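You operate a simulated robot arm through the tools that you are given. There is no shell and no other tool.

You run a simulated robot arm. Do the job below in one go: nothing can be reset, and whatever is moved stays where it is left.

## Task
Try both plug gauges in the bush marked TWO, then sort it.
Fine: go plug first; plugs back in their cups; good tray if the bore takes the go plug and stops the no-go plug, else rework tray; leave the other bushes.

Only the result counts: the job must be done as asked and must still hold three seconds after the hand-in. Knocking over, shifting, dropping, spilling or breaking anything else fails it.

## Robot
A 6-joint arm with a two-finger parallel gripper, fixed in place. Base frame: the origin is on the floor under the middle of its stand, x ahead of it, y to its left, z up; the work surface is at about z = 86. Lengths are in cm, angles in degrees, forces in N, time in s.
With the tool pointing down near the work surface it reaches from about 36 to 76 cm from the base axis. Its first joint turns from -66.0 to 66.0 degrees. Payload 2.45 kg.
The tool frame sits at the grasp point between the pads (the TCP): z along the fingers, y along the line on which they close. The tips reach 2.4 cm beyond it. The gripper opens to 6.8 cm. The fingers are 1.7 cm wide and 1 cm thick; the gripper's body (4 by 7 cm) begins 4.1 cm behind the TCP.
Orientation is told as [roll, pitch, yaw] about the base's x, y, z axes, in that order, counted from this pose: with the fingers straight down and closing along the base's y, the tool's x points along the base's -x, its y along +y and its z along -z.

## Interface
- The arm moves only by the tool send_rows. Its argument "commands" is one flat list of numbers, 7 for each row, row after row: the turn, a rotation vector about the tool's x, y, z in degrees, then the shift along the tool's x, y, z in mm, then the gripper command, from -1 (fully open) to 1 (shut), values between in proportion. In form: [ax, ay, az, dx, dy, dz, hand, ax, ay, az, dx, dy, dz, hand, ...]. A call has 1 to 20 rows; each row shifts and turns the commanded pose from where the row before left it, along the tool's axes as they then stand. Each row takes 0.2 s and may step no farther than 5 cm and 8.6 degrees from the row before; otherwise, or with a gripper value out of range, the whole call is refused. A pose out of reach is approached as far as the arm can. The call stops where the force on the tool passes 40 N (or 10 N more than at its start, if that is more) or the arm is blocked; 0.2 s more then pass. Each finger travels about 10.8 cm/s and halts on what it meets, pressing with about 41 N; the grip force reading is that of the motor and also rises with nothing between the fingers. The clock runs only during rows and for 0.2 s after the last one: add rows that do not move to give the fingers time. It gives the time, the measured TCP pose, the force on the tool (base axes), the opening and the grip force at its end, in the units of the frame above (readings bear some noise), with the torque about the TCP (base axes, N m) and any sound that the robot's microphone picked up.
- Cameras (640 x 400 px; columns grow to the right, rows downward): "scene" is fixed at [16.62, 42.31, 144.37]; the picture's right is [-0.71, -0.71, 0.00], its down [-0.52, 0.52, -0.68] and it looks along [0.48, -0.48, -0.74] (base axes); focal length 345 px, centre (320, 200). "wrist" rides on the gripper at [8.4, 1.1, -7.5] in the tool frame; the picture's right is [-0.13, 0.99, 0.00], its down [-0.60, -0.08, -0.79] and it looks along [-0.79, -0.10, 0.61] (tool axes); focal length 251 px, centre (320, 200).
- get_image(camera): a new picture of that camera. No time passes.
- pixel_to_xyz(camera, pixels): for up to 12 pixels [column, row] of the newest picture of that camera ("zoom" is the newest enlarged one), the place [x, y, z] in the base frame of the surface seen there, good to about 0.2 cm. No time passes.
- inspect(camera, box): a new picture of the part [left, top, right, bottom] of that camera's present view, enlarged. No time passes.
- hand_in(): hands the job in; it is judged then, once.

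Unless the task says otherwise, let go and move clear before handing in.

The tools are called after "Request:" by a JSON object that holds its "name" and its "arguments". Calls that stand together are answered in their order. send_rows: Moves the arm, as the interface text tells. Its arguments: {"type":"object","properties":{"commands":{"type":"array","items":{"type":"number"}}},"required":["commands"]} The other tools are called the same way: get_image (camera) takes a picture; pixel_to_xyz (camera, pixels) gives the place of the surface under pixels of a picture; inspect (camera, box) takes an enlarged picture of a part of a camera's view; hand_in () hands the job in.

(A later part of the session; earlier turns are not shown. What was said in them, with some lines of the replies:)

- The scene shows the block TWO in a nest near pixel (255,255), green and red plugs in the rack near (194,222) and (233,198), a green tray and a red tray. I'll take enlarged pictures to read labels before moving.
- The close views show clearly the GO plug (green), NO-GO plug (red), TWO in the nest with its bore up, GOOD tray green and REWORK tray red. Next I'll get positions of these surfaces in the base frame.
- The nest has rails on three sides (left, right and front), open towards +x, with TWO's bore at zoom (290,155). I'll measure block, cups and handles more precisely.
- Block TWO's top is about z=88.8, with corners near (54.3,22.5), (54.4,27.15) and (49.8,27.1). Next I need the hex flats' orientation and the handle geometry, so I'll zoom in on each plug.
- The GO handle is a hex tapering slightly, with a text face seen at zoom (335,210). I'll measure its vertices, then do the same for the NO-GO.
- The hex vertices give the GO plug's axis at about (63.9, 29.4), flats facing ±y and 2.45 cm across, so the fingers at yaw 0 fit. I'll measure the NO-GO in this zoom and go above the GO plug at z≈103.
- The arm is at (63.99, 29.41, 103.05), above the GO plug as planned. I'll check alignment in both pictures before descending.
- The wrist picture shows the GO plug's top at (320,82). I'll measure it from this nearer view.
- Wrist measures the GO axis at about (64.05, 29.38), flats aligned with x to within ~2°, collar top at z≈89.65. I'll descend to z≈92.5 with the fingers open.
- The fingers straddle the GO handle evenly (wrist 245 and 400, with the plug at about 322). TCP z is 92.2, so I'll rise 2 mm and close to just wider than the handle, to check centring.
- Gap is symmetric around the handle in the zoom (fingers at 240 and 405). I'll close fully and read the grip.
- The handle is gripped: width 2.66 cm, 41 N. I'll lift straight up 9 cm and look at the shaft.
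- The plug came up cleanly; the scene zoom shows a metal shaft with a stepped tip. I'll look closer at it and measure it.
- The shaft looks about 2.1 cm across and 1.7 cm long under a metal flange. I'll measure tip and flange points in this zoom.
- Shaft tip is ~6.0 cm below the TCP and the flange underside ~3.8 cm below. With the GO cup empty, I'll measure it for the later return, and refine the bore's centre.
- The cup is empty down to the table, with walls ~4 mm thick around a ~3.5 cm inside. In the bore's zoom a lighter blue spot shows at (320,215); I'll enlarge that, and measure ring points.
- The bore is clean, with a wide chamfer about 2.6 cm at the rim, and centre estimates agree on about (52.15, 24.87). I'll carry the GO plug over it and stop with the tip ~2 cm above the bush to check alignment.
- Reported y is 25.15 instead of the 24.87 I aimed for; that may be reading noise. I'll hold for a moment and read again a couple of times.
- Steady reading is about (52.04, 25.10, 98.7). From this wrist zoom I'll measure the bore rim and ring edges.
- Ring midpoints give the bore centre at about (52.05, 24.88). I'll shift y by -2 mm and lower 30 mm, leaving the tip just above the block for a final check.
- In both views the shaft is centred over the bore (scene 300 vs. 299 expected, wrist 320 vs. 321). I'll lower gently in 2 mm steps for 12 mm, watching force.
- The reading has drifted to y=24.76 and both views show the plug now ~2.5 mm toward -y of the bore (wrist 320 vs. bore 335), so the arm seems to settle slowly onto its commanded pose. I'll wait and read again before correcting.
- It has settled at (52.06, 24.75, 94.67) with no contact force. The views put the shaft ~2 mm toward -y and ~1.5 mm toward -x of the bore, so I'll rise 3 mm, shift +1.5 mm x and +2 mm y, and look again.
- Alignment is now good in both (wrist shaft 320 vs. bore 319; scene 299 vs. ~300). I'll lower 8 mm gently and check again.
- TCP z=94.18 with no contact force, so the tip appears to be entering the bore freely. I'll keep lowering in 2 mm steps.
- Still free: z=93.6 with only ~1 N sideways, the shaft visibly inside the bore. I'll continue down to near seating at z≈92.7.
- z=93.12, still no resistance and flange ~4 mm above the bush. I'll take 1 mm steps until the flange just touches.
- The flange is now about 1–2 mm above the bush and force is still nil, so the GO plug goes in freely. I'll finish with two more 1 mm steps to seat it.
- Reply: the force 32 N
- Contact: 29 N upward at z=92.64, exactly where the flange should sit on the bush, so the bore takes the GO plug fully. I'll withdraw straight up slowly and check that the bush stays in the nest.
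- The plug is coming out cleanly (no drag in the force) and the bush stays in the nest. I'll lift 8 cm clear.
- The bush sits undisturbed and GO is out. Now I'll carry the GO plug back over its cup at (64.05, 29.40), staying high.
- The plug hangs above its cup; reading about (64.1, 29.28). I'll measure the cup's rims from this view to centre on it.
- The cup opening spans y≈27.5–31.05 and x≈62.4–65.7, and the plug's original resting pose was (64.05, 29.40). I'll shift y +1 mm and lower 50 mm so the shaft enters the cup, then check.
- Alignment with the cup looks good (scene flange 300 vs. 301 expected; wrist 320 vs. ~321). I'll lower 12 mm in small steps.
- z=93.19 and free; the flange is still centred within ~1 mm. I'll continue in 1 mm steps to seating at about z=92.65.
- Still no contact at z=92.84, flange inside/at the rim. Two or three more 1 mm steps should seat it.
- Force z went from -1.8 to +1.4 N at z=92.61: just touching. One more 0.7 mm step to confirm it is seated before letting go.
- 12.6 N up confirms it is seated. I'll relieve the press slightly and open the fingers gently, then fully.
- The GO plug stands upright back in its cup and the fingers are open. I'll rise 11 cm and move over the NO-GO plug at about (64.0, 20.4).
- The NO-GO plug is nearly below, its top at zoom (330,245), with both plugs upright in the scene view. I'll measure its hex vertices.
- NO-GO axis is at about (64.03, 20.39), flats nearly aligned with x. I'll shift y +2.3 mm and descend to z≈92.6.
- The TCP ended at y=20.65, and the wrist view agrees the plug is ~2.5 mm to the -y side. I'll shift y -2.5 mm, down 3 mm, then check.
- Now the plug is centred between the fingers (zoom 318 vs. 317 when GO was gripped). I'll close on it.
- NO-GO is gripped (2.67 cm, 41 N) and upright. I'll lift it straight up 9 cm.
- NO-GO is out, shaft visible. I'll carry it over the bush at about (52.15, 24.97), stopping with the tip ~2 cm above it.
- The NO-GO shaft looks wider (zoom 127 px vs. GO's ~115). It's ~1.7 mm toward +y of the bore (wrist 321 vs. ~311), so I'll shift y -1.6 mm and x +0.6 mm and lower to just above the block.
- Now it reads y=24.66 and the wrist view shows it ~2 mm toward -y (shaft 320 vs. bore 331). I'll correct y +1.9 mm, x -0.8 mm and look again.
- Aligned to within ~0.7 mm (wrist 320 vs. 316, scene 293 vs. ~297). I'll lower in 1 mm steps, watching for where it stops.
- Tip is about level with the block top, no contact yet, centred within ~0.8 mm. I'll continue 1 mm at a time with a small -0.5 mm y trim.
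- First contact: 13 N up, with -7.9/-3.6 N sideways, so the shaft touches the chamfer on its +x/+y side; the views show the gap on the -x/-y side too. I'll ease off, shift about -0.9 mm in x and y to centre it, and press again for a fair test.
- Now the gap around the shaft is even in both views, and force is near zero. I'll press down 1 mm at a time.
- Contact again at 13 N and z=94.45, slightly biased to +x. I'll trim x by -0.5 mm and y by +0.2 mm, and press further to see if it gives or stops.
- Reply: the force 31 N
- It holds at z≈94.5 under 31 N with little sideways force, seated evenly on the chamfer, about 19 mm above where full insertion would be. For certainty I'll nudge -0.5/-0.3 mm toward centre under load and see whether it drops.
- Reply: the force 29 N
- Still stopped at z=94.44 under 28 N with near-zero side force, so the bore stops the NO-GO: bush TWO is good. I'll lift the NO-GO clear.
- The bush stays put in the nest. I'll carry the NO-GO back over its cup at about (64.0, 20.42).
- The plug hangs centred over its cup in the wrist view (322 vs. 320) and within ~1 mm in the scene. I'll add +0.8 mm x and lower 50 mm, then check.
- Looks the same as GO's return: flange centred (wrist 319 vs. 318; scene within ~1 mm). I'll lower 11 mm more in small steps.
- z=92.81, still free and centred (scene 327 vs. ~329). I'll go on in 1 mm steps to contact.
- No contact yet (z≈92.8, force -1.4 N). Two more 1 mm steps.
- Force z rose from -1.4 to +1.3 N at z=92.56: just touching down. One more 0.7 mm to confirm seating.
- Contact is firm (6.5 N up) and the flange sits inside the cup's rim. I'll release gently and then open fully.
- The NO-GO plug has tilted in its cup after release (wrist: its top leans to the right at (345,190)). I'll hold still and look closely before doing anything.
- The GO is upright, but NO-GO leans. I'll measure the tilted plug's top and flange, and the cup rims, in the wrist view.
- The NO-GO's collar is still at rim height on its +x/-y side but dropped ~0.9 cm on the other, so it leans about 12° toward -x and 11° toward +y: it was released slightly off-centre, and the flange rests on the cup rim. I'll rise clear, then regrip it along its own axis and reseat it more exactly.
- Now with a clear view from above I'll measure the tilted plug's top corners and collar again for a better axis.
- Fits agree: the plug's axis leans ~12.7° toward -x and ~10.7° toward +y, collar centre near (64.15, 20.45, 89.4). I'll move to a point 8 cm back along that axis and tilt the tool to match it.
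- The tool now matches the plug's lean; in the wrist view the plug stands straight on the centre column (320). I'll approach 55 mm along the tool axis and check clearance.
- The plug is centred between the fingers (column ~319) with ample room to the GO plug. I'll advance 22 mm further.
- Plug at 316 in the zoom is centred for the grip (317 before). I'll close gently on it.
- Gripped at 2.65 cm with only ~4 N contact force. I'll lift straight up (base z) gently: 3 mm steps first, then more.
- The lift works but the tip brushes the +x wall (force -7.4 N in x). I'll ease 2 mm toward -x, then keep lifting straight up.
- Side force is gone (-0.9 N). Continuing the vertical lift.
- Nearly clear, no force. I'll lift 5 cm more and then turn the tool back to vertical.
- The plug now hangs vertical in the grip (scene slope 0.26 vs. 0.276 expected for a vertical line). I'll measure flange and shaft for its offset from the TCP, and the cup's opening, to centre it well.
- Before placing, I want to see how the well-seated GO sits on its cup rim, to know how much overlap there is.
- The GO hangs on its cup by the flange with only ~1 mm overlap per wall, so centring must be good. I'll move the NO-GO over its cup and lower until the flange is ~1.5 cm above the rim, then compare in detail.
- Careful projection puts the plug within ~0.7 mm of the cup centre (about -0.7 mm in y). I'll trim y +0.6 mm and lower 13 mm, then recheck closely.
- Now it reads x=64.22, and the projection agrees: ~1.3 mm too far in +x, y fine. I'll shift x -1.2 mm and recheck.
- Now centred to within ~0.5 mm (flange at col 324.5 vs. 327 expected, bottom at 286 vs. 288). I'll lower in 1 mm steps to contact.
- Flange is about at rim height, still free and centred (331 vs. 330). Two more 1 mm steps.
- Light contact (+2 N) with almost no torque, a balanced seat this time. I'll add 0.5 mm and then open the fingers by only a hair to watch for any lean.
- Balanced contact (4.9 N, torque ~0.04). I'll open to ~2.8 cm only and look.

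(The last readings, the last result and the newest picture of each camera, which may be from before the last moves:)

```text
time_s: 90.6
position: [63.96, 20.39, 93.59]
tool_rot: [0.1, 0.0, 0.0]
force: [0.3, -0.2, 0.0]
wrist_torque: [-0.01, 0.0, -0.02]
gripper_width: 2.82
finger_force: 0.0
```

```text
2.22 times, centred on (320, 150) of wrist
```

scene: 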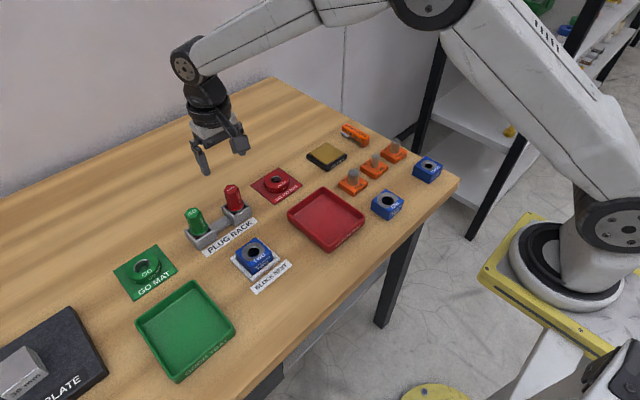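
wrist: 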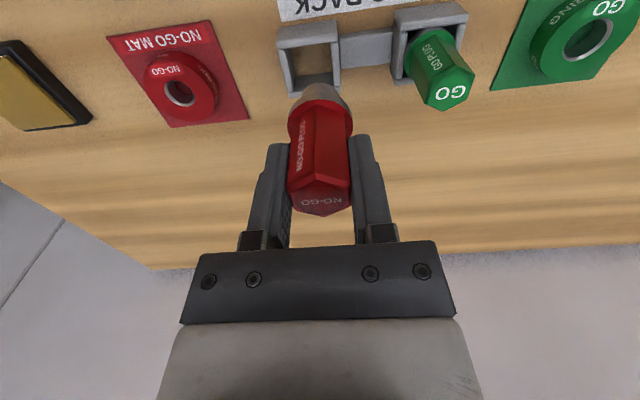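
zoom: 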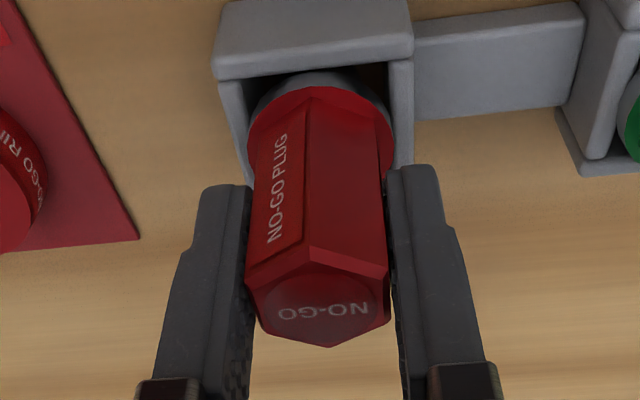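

It stays upright with the fingers loose (2.82 cm, no force). I'll open a bit more to ~3.1 cm and check again.

Request:
{"name": "send_rows", "arguments": {"commands": [0, 0, 0, 0, 0, 0, 0.09, 0, 0, 0, 0, 0, 0, 0.09, 0, 0, 0, 0, 0, 0, 0.09]}}

Request:
{"name": "inspect", "arguments": {"camera": "scene", "box": [215, 180, 255, 220]}}

Request:
{"name": "inspect", "arguments": {"camera": "wrist", "box": [220, 60, 420, 240]}}

```text
time_s: 91.4
position: [63.92, 20.42, 93.58]
tool_rot: [0.1, 0.0, 0.0]
force: [-0.7, -0.5, -0.4]
wrist_torque: [0.02, -0.02, -0.03]
gripper_width: 3.09
finger_force: 0.2
```

```text
10.00 times, centred on (235, 200) of scene
```

zoom: 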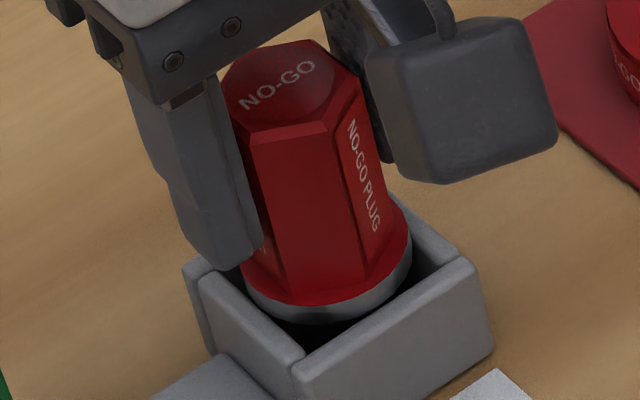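

```text
2.22 times, centred on (320, 150) of wrist
```

zoom: 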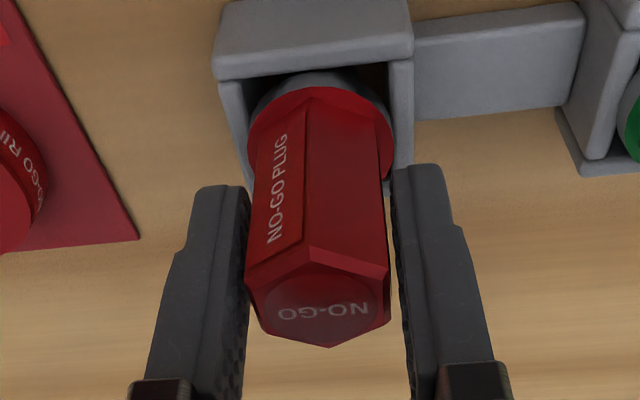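

The plug did not move at all as the fingers opened to 3.09 cm: it's seated. I'll open fully and rise clear.

Request:
{"name": "send_rows", "arguments": {"commands": [0, 0, 0, 0, 0, 0, -0.3, 0, 0, 0, 0, 0, 0, -1, 0, 0, 0, 0, 0, 0, -1, 0, 0, 0, 0, 0, -5, -1, 0, 0, 0, 0, 0, -10, -1, 0, 0, 0, 0, 0, -20, -1, 0, 0, 0, 0, 0, -30, -1, 0, 0, 0, 0, 0, -30, -1, 0, 0, 0, 0, 0, 0, -1, 0, 0, 0, 0, 0, 0, -1]}}

Request:
{"name": "inspect", "arguments": {"camera": "scene", "box": [175, 170, 265, 250]}}

Request:
{"name": "get_image", "arguments": {"camera": "wrist"}}

```text
time_s: 93.6
position: [63.97, 20.38, 102.92]
tool_rot: [0.0, 0.0, 0.0]
force: [0.1, 0.8, -0.5]
wrist_torque: [-0.02, 0.0, -0.06]
gripper_width: 6.77
finger_force: 0.1
```

```text
5.00 times, centred on (220, 210) of scene
```

zoom: 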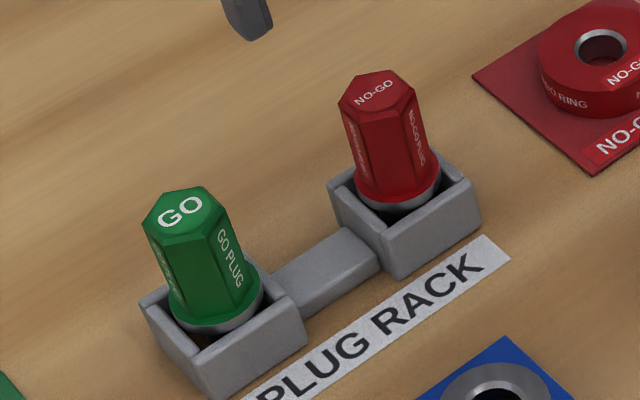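

```text
taken
```

wrist: 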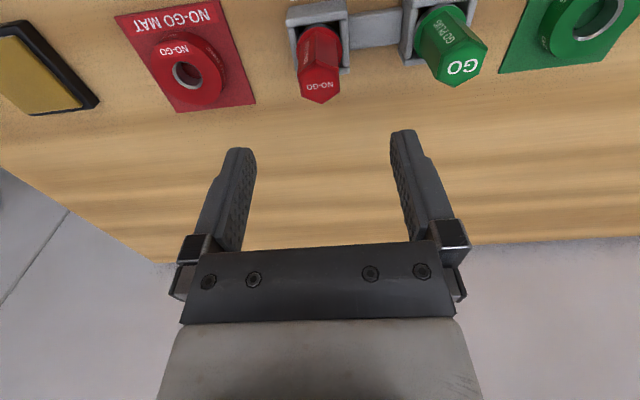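

Both plugs stand upright as at the start and the rack hasn't moved. Next I'll move over bush TWO with the fingers open.

Request:
{"name": "send_rows", "arguments": {"commands": [0, 0, 0, 20, 7.5, 0, -1, 0, 0, 0, 30, 11.5, 0, -1, 0, 0, 0, 30, 11.5, 0, -1, 0, 0, 0, 25, 9.5, 0, -1, 0, 0, 0, 14, 5, 0, -1, 0, 0, 0, 0, 0, 20, -1, 0, 0, 0, 0, 0, 0, -1, 0, 0, 0, 0, 0, 0, -1, 0, 0, 0, 0, 0, 0, -1]}}

Request:
{"name": "get_image", "arguments": {"camera": "wrist"}}

Request:
{"name": "inspect", "arguments": {"camera": "wrist", "box": [250, 20, 390, 140]}}

Request:
{"name": "get_image", "arguments": {"camera": "scene"}}

```text
time_s: 95.6
position: [52.12, 24.93, 100.85]
tool_rot: [0.1, 0.0, -0.1]
force: [-0.2, 0.6, -0.3]
wrist_torque: [0.02, 0.0, 0.0]
gripper_width: 6.81
finger_force: 0.0
```

```text
taken
```

wrist: 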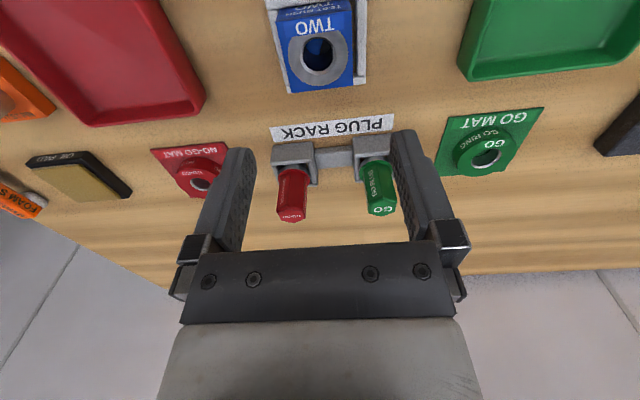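

```text
3.33 times, centred on (320, 80) of wrist
```

zoom: 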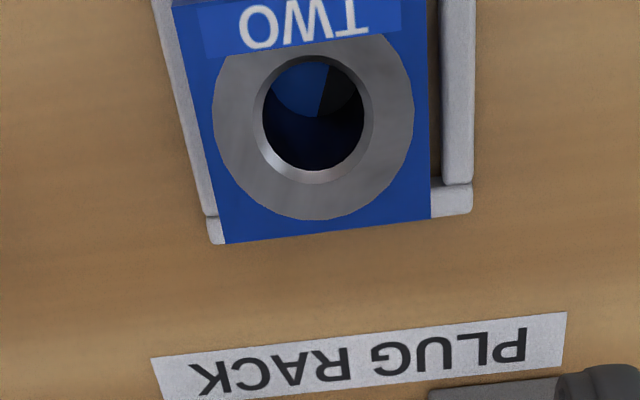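

```text
taken
```

scene: 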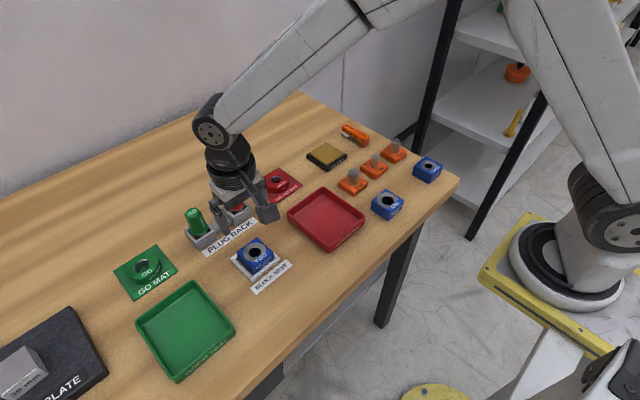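

Bush TWO is below, close to the left rail with a small gap at the right. I'll measure its edges and the GOOD tray's corners.

Request:
{"name": "pixel_to_xyz", "arguments": {"camera": "zoom", "pixels": [[190, 80], [428, 80], [205, 150], [428, 150], [226, 238], [428, 215], [213, 105], [413, 105], [462, 100], [180, 100]]}}

Request:
{"name": "pixel_to_xyz", "arguments": {"camera": "scene", "pixels": [[137, 319], [188, 282], [235, 322], [177, 378], [180, 330], [200, 310], [170, 350], [150, 320], [215, 325], [190, 300]]}}

Request:
{"name": "inspect", "arguments": {"camera": "scene", "box": [120, 270, 250, 390]}}

```text
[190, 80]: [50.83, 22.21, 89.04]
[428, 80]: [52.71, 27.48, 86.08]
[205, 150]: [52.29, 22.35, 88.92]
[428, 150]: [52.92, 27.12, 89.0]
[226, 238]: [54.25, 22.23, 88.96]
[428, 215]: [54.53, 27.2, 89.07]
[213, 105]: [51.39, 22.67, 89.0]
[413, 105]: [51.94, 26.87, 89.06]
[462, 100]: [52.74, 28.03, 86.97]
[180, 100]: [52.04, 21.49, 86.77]
```

```text
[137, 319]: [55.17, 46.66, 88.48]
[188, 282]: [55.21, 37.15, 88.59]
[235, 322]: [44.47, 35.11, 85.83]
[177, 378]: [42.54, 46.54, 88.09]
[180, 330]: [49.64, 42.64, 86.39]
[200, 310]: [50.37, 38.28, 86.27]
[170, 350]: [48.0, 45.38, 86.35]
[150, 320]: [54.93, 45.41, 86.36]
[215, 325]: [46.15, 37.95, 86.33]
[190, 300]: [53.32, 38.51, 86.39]
```

```text
3.33 times, centred on (185, 330) of scene
```

zoom: 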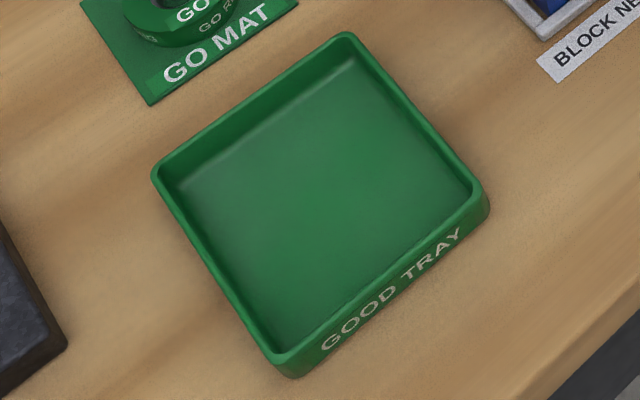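

Block TWO's centre is about (52.05, 24.73), 4.85 cm wide. I'll measure the tray's rims more exactly.

Request:
{"name": "pixel_to_xyz", "arguments": {"camera": "zoom", "pixels": [[215, 268], [225, 262], [240, 262], [415, 118], [405, 122], [395, 130], [250, 105], [255, 120], [385, 290], [375, 285], [160, 172], [345, 40]]}}

Request:
{"name": "inspect", "arguments": {"camera": "wrist", "box": [440, 0, 640, 100]}}

```text
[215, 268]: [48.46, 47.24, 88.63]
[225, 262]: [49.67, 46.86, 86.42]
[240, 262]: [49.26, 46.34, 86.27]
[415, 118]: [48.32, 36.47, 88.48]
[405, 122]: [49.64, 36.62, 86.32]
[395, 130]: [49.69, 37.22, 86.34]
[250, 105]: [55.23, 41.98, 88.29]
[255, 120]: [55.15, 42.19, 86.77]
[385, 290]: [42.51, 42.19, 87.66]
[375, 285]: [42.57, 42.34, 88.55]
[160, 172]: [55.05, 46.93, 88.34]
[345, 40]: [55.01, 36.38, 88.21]
```

```text
3.20 times, centred on (540, 50) of wrist
```

zoom: 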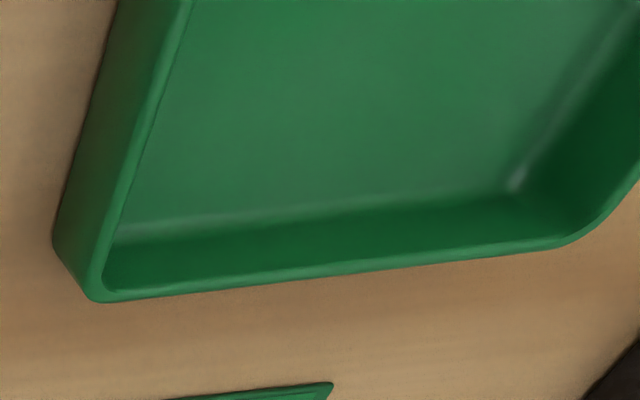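

Tray interior spans y≈36.6–46.9 and x≈42.9–54.9, floor z≈86.35, centre (48.9, 41.8). I'll shift y -2 mm and descend around the block to z≈90.5 first.

Request:
{"name": "send_rows", "arguments": {"commands": [0, 0, 0, 0.5, -2, 10, -1, 0, 0, 0, 0, 0, 25, -1, 0, 0, 0, 0, 0, 25, -1, 0, 0, 0, 0, 0, 20, -1, 0, 0, 0, 0, 0, 15, -1, 0, 0, 0, 0, 0, 8, -1, 0, 0, 0, 0, 0, 0, -1, 0, 0, 0, 0, 0, 0, -1, 0, 0, 0, 0, 0, 0, -1]}}

Request:
{"name": "get_image", "arguments": {"camera": "wrist"}}

Request:
{"name": "inspect", "arguments": {"camera": "scene", "box": [215, 210, 295, 290]}}

```text
time_s: 97.6
position: [51.91, 24.85, 90.77]
tool_rot: [0.0, 0.0, 0.0]
force: [-0.3, 0.0, 0.5]
wrist_torque: [0.01, 0.03, -0.03]
gripper_width: 6.8
finger_force: 0.1
```

```text
taken
```

wrist: 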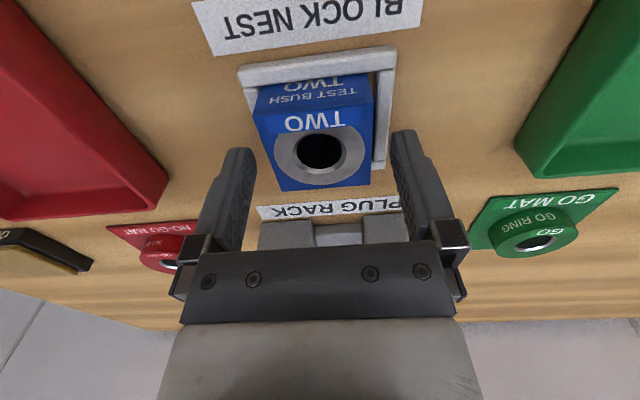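

```text
5.00 times, centred on (255, 250) of scene
```

zoom: 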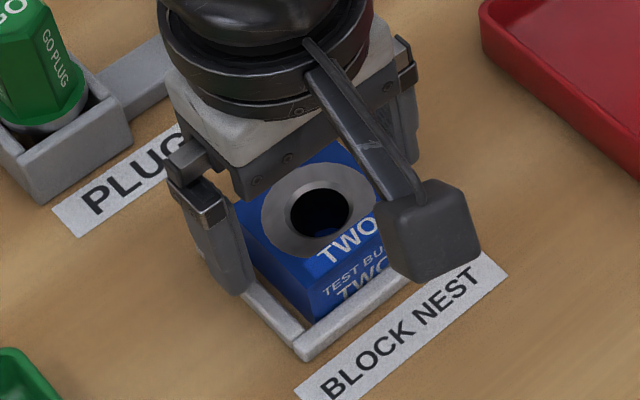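

The fingers straddle the block, bore at (320,152) centred. I'll descend the last 11 mm to z≈89.65, tips just above the rails.

Request:
{"name": "send_rows", "arguments": {"commands": [0, 0, 0, 0, -1, 5, -1, 0, 0, 0, 0, 0, 4, -1, 0, 0, 0, 0, 0, 2, -1, 0, 0, 0, 0, 0, 0, -1, 0, 0, 0, 0, 0, 0, -0.55, 0, 0, 0, 0, 0, 0, -0.55]}}

Request:
{"name": "inspect", "arguments": {"camera": "wrist", "box": [210, 60, 430, 240]}}

Request:
{"name": "inspect", "arguments": {"camera": "scene", "box": [225, 225, 285, 285]}}

```text
time_s: 99.0
position: [51.98, 24.65, 89.49]
tool_rot: [0.0, 0.0, 0.0]
force: [0.8, 0.1, -0.5]
wrist_torque: [-0.02, 0.0, 0.0]
gripper_width: 5.28
finger_force: 0.4
```

```text
2.22 times, centred on (320, 150) of wrist
```

zoom: 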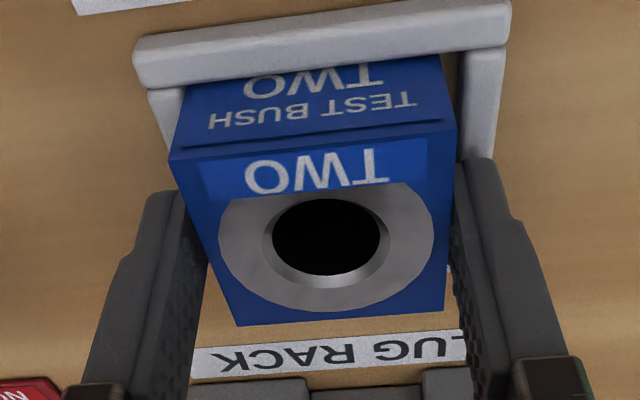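

```text
6.67 times, centred on (255, 255) of scene
```

zoom: 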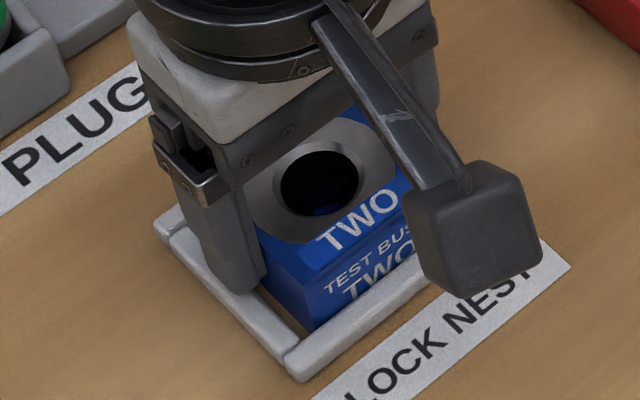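

The fingers (5.28 cm) clear the block on both sides and the tips hover just above the rails. I'll rise 1 mm and close gently on the block.

Request:
{"name": "send_rows", "arguments": {"commands": [0, 0, 0, 0, 0, -1, -0.5, 0, 0, 0, 0, 0, 0, -0.45, 0, 0, 0, 0, 0, 0, -0.4, 0, 0, 0, 0, 0, 0, 0, 0, 0, 0, 0, 0, 0, 1, 0, 0, 0, 0, 0, 0, 1]}}

Request:
{"name": "inspect", "arguments": {"camera": "wrist", "box": [210, 60, 430, 240]}}

```text
time_s: 100.4
position: [52.01, 24.66, 89.59]
tool_rot: [0.1, -0.1, 0.0]
force: [-1.0, 12.3, 0.1]
wrist_torque: [0.29, 0.07, -0.09]
gripper_width: 4.98
finger_force: 41.4
```

```text
2.22 times, centred on (320, 150) of wrist
```

zoom: 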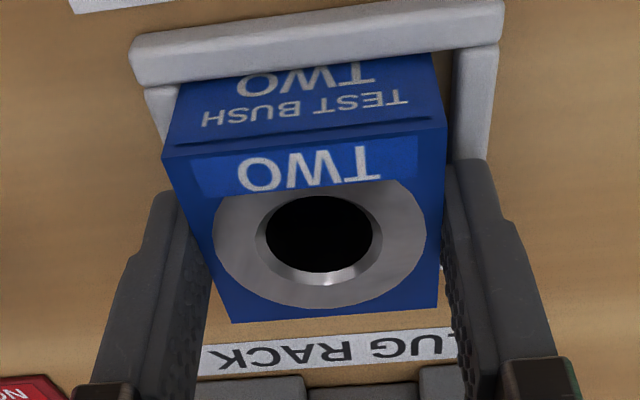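

Block gripped (4.98 cm, 41 N), but +12 N in y says it's pressed against the -y rail. I'll relieve by +1 mm in y before lifting.

Request:
{"name": "send_rows", "arguments": {"commands": [0, 0, 0, 0, 1, 0, 1, 0, 0, 0, 0, 0, 0, 1, 0, 0, 0, 0, 0, 0, 1]}}

```text
time_s: 101.2
position: [52.02, 24.71, 89.56]
tool_rot: [0.0, 0.0, -0.1]
force: [-9.5, 5.7, 14.2]
wrist_torque: [-0.16, 0.01, -0.11]
gripper_width: 4.98
finger_force: 41.9
```

Now there's +14 N in z and -9.5 N in x, small preload between block and nest. I'll lift 2 mm with another +0.5 mm y and see if it frees.

Request:
{"name": "send_rows", "arguments": {"commands": [0, 0, 0, 0, 0.5, -2, 1, 0, 0, 0, 0, 0, 0, 1, 0, 0, 0, 0, 0, 0, 1]}}

Request:
{"name": "inspect", "arguments": {"camera": "scene", "box": [225, 225, 285, 285]}}

```text
time_s: 102.0
position: [52.01, 24.84, 89.67]
tool_rot: [0.0, -0.1, 0.0]
force: [0.0, 3.3, -1.3]
wrist_torque: [0.11, 0.0, 0.04]
gripper_width: 4.95
finger_force: 40.6
```

```text
6.67 times, centred on (255, 255) of scene
```

zoom: 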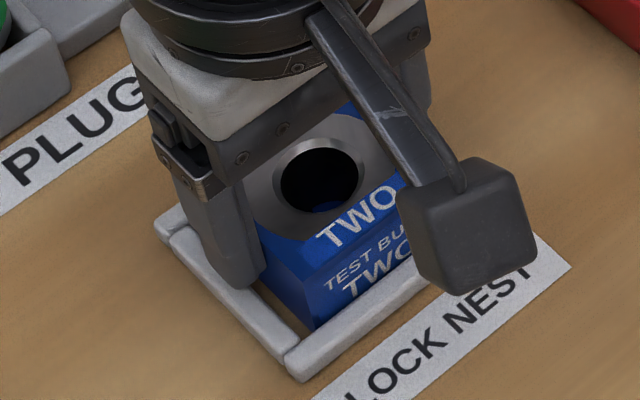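

Forces are nearly gone (0, 3.3, -1.3). I'll keep lifting straight up in small steps.

Request:
{"name": "send_rows", "arguments": {"commands": [0, 0, 0, 0, 0.4, -2, 1, 0, 0, 0, 0, 0, -3, 1, 0, 0, 0, 0, 0, -3, 1, 0, 0, 0, 0, 0, 0, 1]}}

Request:
{"name": "inspect", "arguments": {"camera": "scene", "box": [225, 225, 285, 285]}}

```text
time_s: 103.0
position: [52.04, 24.78, 90.71]
tool_rot: [-0.1, -0.1, -0.1]
force: [0.4, 0.6, -4.6]
wrist_torque: [-0.02, -0.02, -0.01]
gripper_width: 4.97
finger_force: 41.0
```

```text
6.67 times, centred on (255, 255) of scene
```

zoom: 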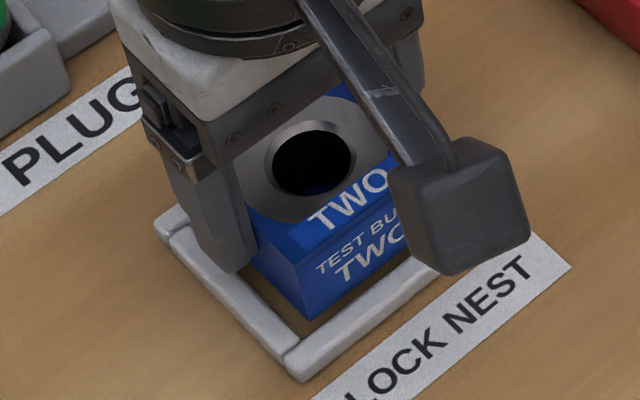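

The block is rising cleanly, weight ~4.5 N and no side force. I'll lift another 9 cm, then carry it over the GOOD tray.

Request:
{"name": "send_rows", "arguments": {"commands": [0, 0, 0, 0, 0, -8, 1, 0, 0, 0, 0, 0, -15, 1, 0, 0, 0, 0, 0, -20, 1, 0, 0, 0, 0, 0, -20, 1, 0, 0, 0, 0, 0, -20, 1, 0, 0, 0, 0, 0, -7, 1, 0, 0, 0, 3, 15, 0, 1, 0, 0, 0, 6, 30, 0, 1, 0, 0, 0, 6, 35, 0, 1, 0, 0, 0, 6, 35, 0, 1, 0, 0, 0, 6, 30, 0, 1, 0, 0, 0, 4, 20, 0, 1, 0, 0, 0, 0.5, 5, 0, 1, 0, 0, 0, 0, 0, 0, 1, 0, 0, 0, 0, 0, 0, 1, 0, 0, 0, 0, 0, 0, 1]}}

Request:
{"name": "get_image", "arguments": {"camera": "scene"}}

Request:
{"name": "get_image", "arguments": {"camera": "wrist"}}

```text
time_s: 106.4
position: [48.78, 41.73, 99.57]
tool_rot: [0.1, 0.0, 0.0]
force: [0.6, 0.3, -4.0]
wrist_torque: [-0.05, -0.04, 0.0]
gripper_width: 4.99
finger_force: 40.8
```

```text
taken
```

scene: 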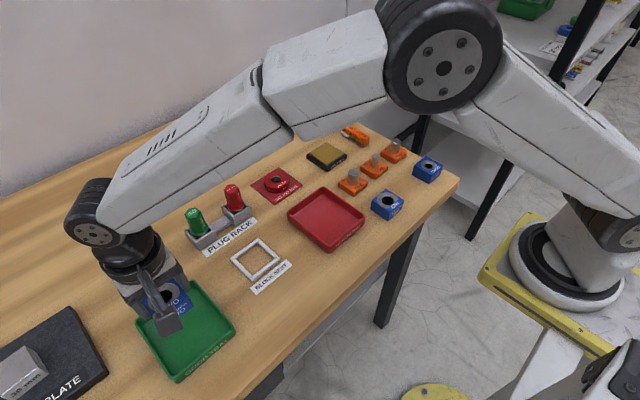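

```text
taken
```

wrist: 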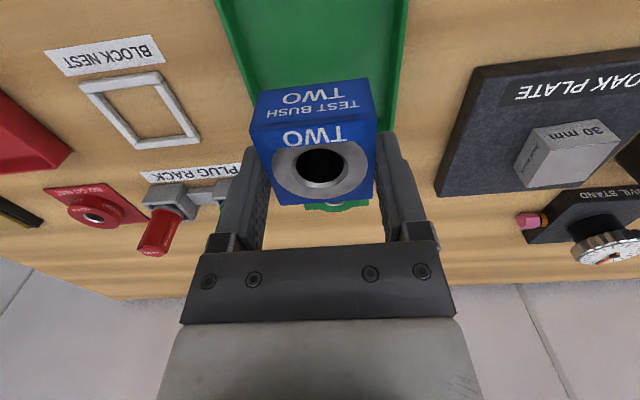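

The block is held level over the GOOD tray at (48.78, 41.73), and the nest is empty and unmoved. I'll lower to ~1 cm above the tray floor.

Request:
{"name": "send_rows", "arguments": {"commands": [0, 0, 0, -0.5, 0, 10, 1, 0, 0, 0, 0, 0, 20, 1, 0, 0, 0, 0, 0, 20, 1, 0, 0, 0, 0, 0, 20, 1, 0, 0, 0, 0, 0, 10, 1, 0, 0, 0, 0, 0, 5, 1, 0, 0, 0, 0, 0, 0, 1, 0, 0, 0, 0, 0, 0, 1]}}

Request:
{"name": "inspect", "arguments": {"camera": "scene", "box": [110, 250, 250, 390]}}

Request:
{"name": "get_image", "arguments": {"camera": "wrist"}}

```text
time_s: 108.2
position: [48.97, 41.68, 91.0]
tool_rot: [-0.1, 0.0, 0.0]
force: [0.1, 0.4, -4.0]
wrist_torque: [0.0, -0.02, 0.0]
gripper_width: 5.01
finger_force: 41.1
```

```text
2.86 times, centred on (180, 320) of scene
```

zoom: 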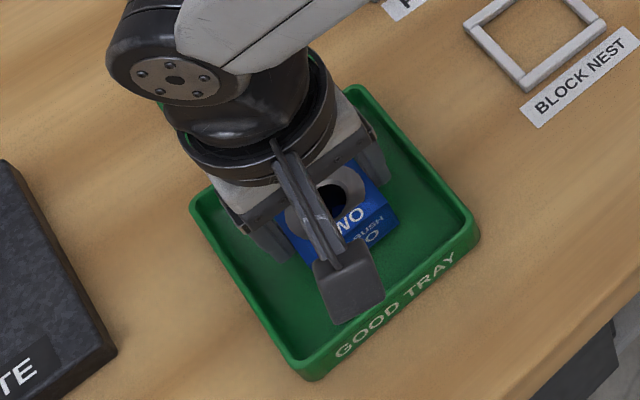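

```text
taken
```

wrist: 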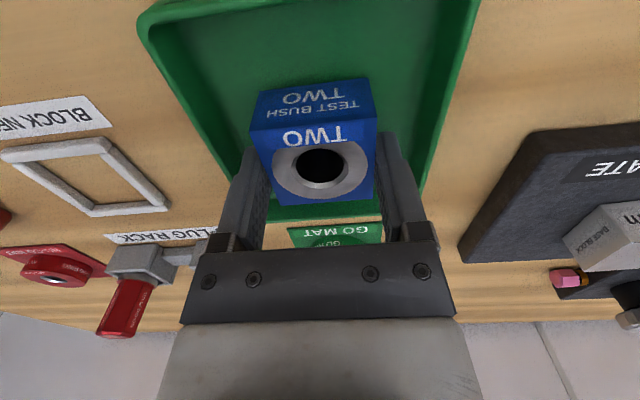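

The block is inside the tray walls, z=91.0, ~1 cm above the floor. I'll lower in 2 mm then 1 mm steps until it touches.

Request:
{"name": "send_rows", "arguments": {"commands": [0, 0, 0, 0, 0, 2, 1, 0, 0, 0, 0, 0, 2, 1, 0, 0, 0, 0, 0, 2, 1, 0, 0, 0, 0, 0, 1, 1, 0, 0, 0, 0, 0, 0, 1, 0, 0, 0, 0, 0, 0, 1]}}

```text
time_s: 109.6
position: [49.01, 41.81, 90.44]
tool_rot: [-0.1, 0.0, -0.1]
force: [0.2, -0.6, -2.9]
wrist_torque: [-0.05, 0.0, 0.01]
gripper_width: 4.95
finger_force: 41.1
```

Still hanging free at z=90.44 (-2.9 N). Continue 1 mm at a time.

Request:
{"name": "send_rows", "arguments": {"commands": [0, 0, 0, 0, 0, 1, 1, 0, 0, 0, 0, 0, 1, 1, 0, 0, 0, 0, 0, 1, 1, 0, 0, 0, 0, 0, 0, 1, 0, 0, 0, 0, 0, 0, 1]}}

```text
time_s: 110.8
position: [48.99, 41.87, 90.01]
tool_rot: [0.1, -0.1, 0.0]
force: [-3.1, -0.1, 5.2]
wrist_torque: [-0.25, 0.11, -0.05]
gripper_width: 4.97
finger_force: 41.3
```

Touchdown at z=90.01, as predicted, with ~9 N of support. I'll open the fingers modestly (to ~5.9 cm) and check.

Request:
{"name": "send_rows", "arguments": {"commands": [0, 0, 0, 0, 0, 0, -0.5, 0, 0, 0, 0, 0, 0, -0.55, 0, 0, 0, 0, 0, 0, -0.65, 0, 0, 0, 0, 0, 0, -0.75, 0, 0, 0, 0, 0, 0, -0.75]}}

Request:
{"name": "get_image", "arguments": {"camera": "wrist"}}

Request:
{"name": "inspect", "arguments": {"camera": "scene", "box": [110, 250, 250, 390]}}

```text
time_s: 112.0
position: [48.98, 41.69, 90.03]
tool_rot: [0.1, 0.0, -0.1]
force: [0.0, -0.4, -0.2]
wrist_torque: [0.0, -0.03, 0.04]
gripper_width: 5.94
finger_force: 0.0
```

```text
taken
```

wrist: 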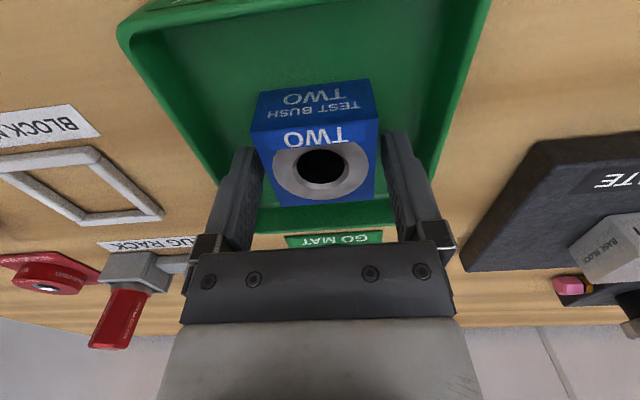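

```text
2.86 times, centred on (180, 320) of scene
```

zoom: 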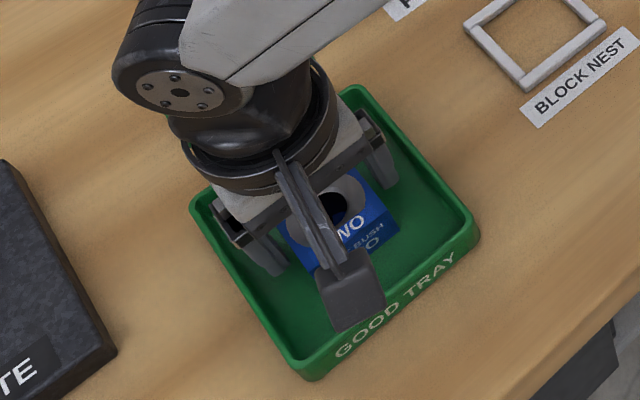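

The block rests flat in the tray with the fingers clear on both sides (5.94 cm). I'll rise straight up well clear.

Request:
{"name": "send_rows", "arguments": {"commands": [0, 0, 0, 0, 0, -5, -0.75, 0, 0, 0, 0, 0, -10, -0.75, 0, 0, 0, 0, 0, -20, -0.75, 0, 0, 0, 0, 0, -30, -0.75, 0, 0, 0, 0, 0, -40, -0.75, 0, 0, 0, 0, 0, -40, -0.75, 0, 0, 0, 0, 0, -40, -0.75, 0, 0, 0, 20, -20, -30, -0.75, 0, 0, 0, 20, -30, 0, -0.75, 0, 0, 0, 10, -40, 0, -0.75, 0, 0, 0, 0, -40, 0, -0.75, 0, 0, 0, 0, 0, 0, -0.75, 0, 0, 0, 0, 0, 0, -0.75]}}

Request:
{"name": "get_image", "arguments": {"camera": "scene"}}

Request:
{"name": "get_image", "arguments": {"camera": "wrist"}}

```text
time_s: 114.8
position: [43.92, 28.65, 111.57]
tool_rot: [-0.1, 0.0, 0.1]
force: [-0.9, 0.2, 0.3]
wrist_torque: [0.01, -0.01, -0.02]
gripper_width: 5.93
finger_force: 0.0
```

```text
taken
```

scene: 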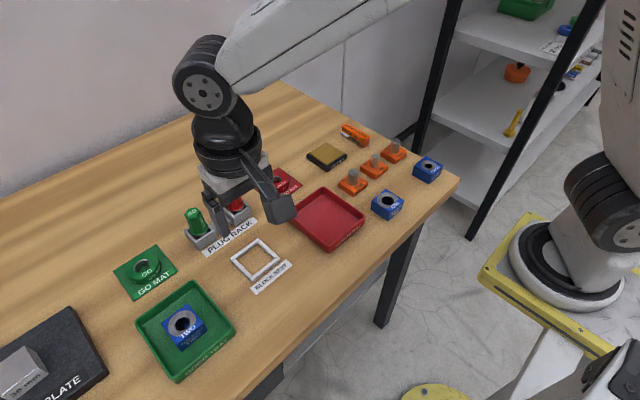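

```text
taken
```

wrist: 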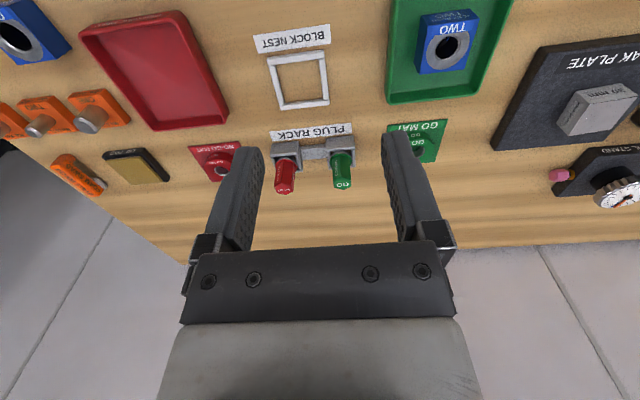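

TWO sits in the GOOD tray at scene (185,327), other bushes, trays and mats are where they were. I'll do a last close look at the plugs and the nest before handing in.

Request:
{"name": "inspect", "arguments": {"camera": "wrist", "box": [230, 100, 400, 210]}}

Request:
{"name": "inspect", "arguments": {"camera": "scene", "box": [170, 180, 300, 300]}}

Request:
{"name": "inspect", "arguments": {"camera": "scene", "box": [110, 240, 250, 390]}}

```text
3.64 times, centred on (315, 155) of wrist
```

zoom: 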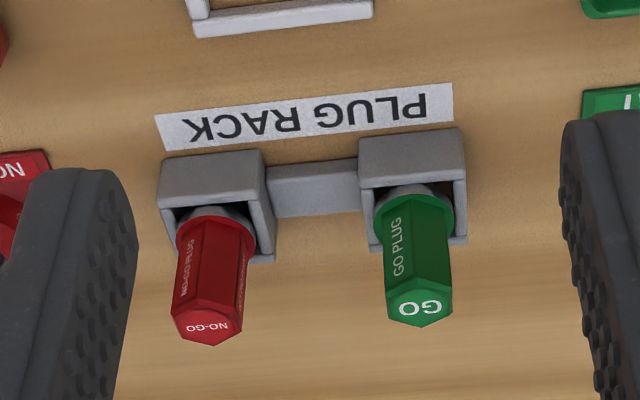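

```text
3.33 times, centred on (235, 240) of scene
```

zoom: 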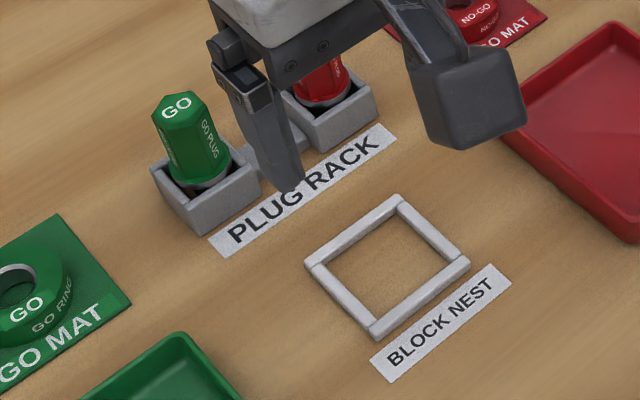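

```text
2.67 times, centred on (180, 315) of scene
```

zoom: 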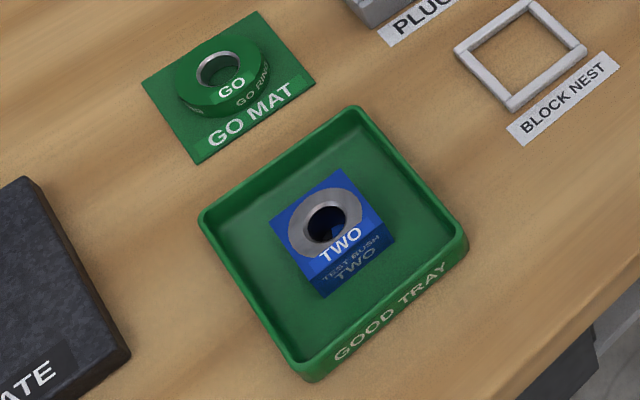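

Both plugs stand upright in their own cups, TWO lies flat in the GOOD tray, the nest is in place and nothing else has moved; the gripper is clear. I'll hand the job in.

Request:
{"name": "hand_in", "arguments": {}}

```text
The job is handed in.
```

Bush TWO passed both gauge checks, so it is now in the GOOD tray, and I've handed the job in.

- **GO plug, tried first:** it went all the way into the bore with no resistance, until its flange sat on the bush.
- **NO-GO plug:** it stopped at the chamfer about 2 cm short of full depth, and stayed there under about 30 N with the shaft centred.
- **Plugs:** both are upright in their own cups. When I first put the NO-GO plug back, it leaned over in its cup as I let go. I gripped it again, put it back upright, and saw it stay put as the fingers opened.
- **Rest of the bench:** in the last pictures the other bushes, trays, rack and nest were where they started, and the arm was clear of everything.
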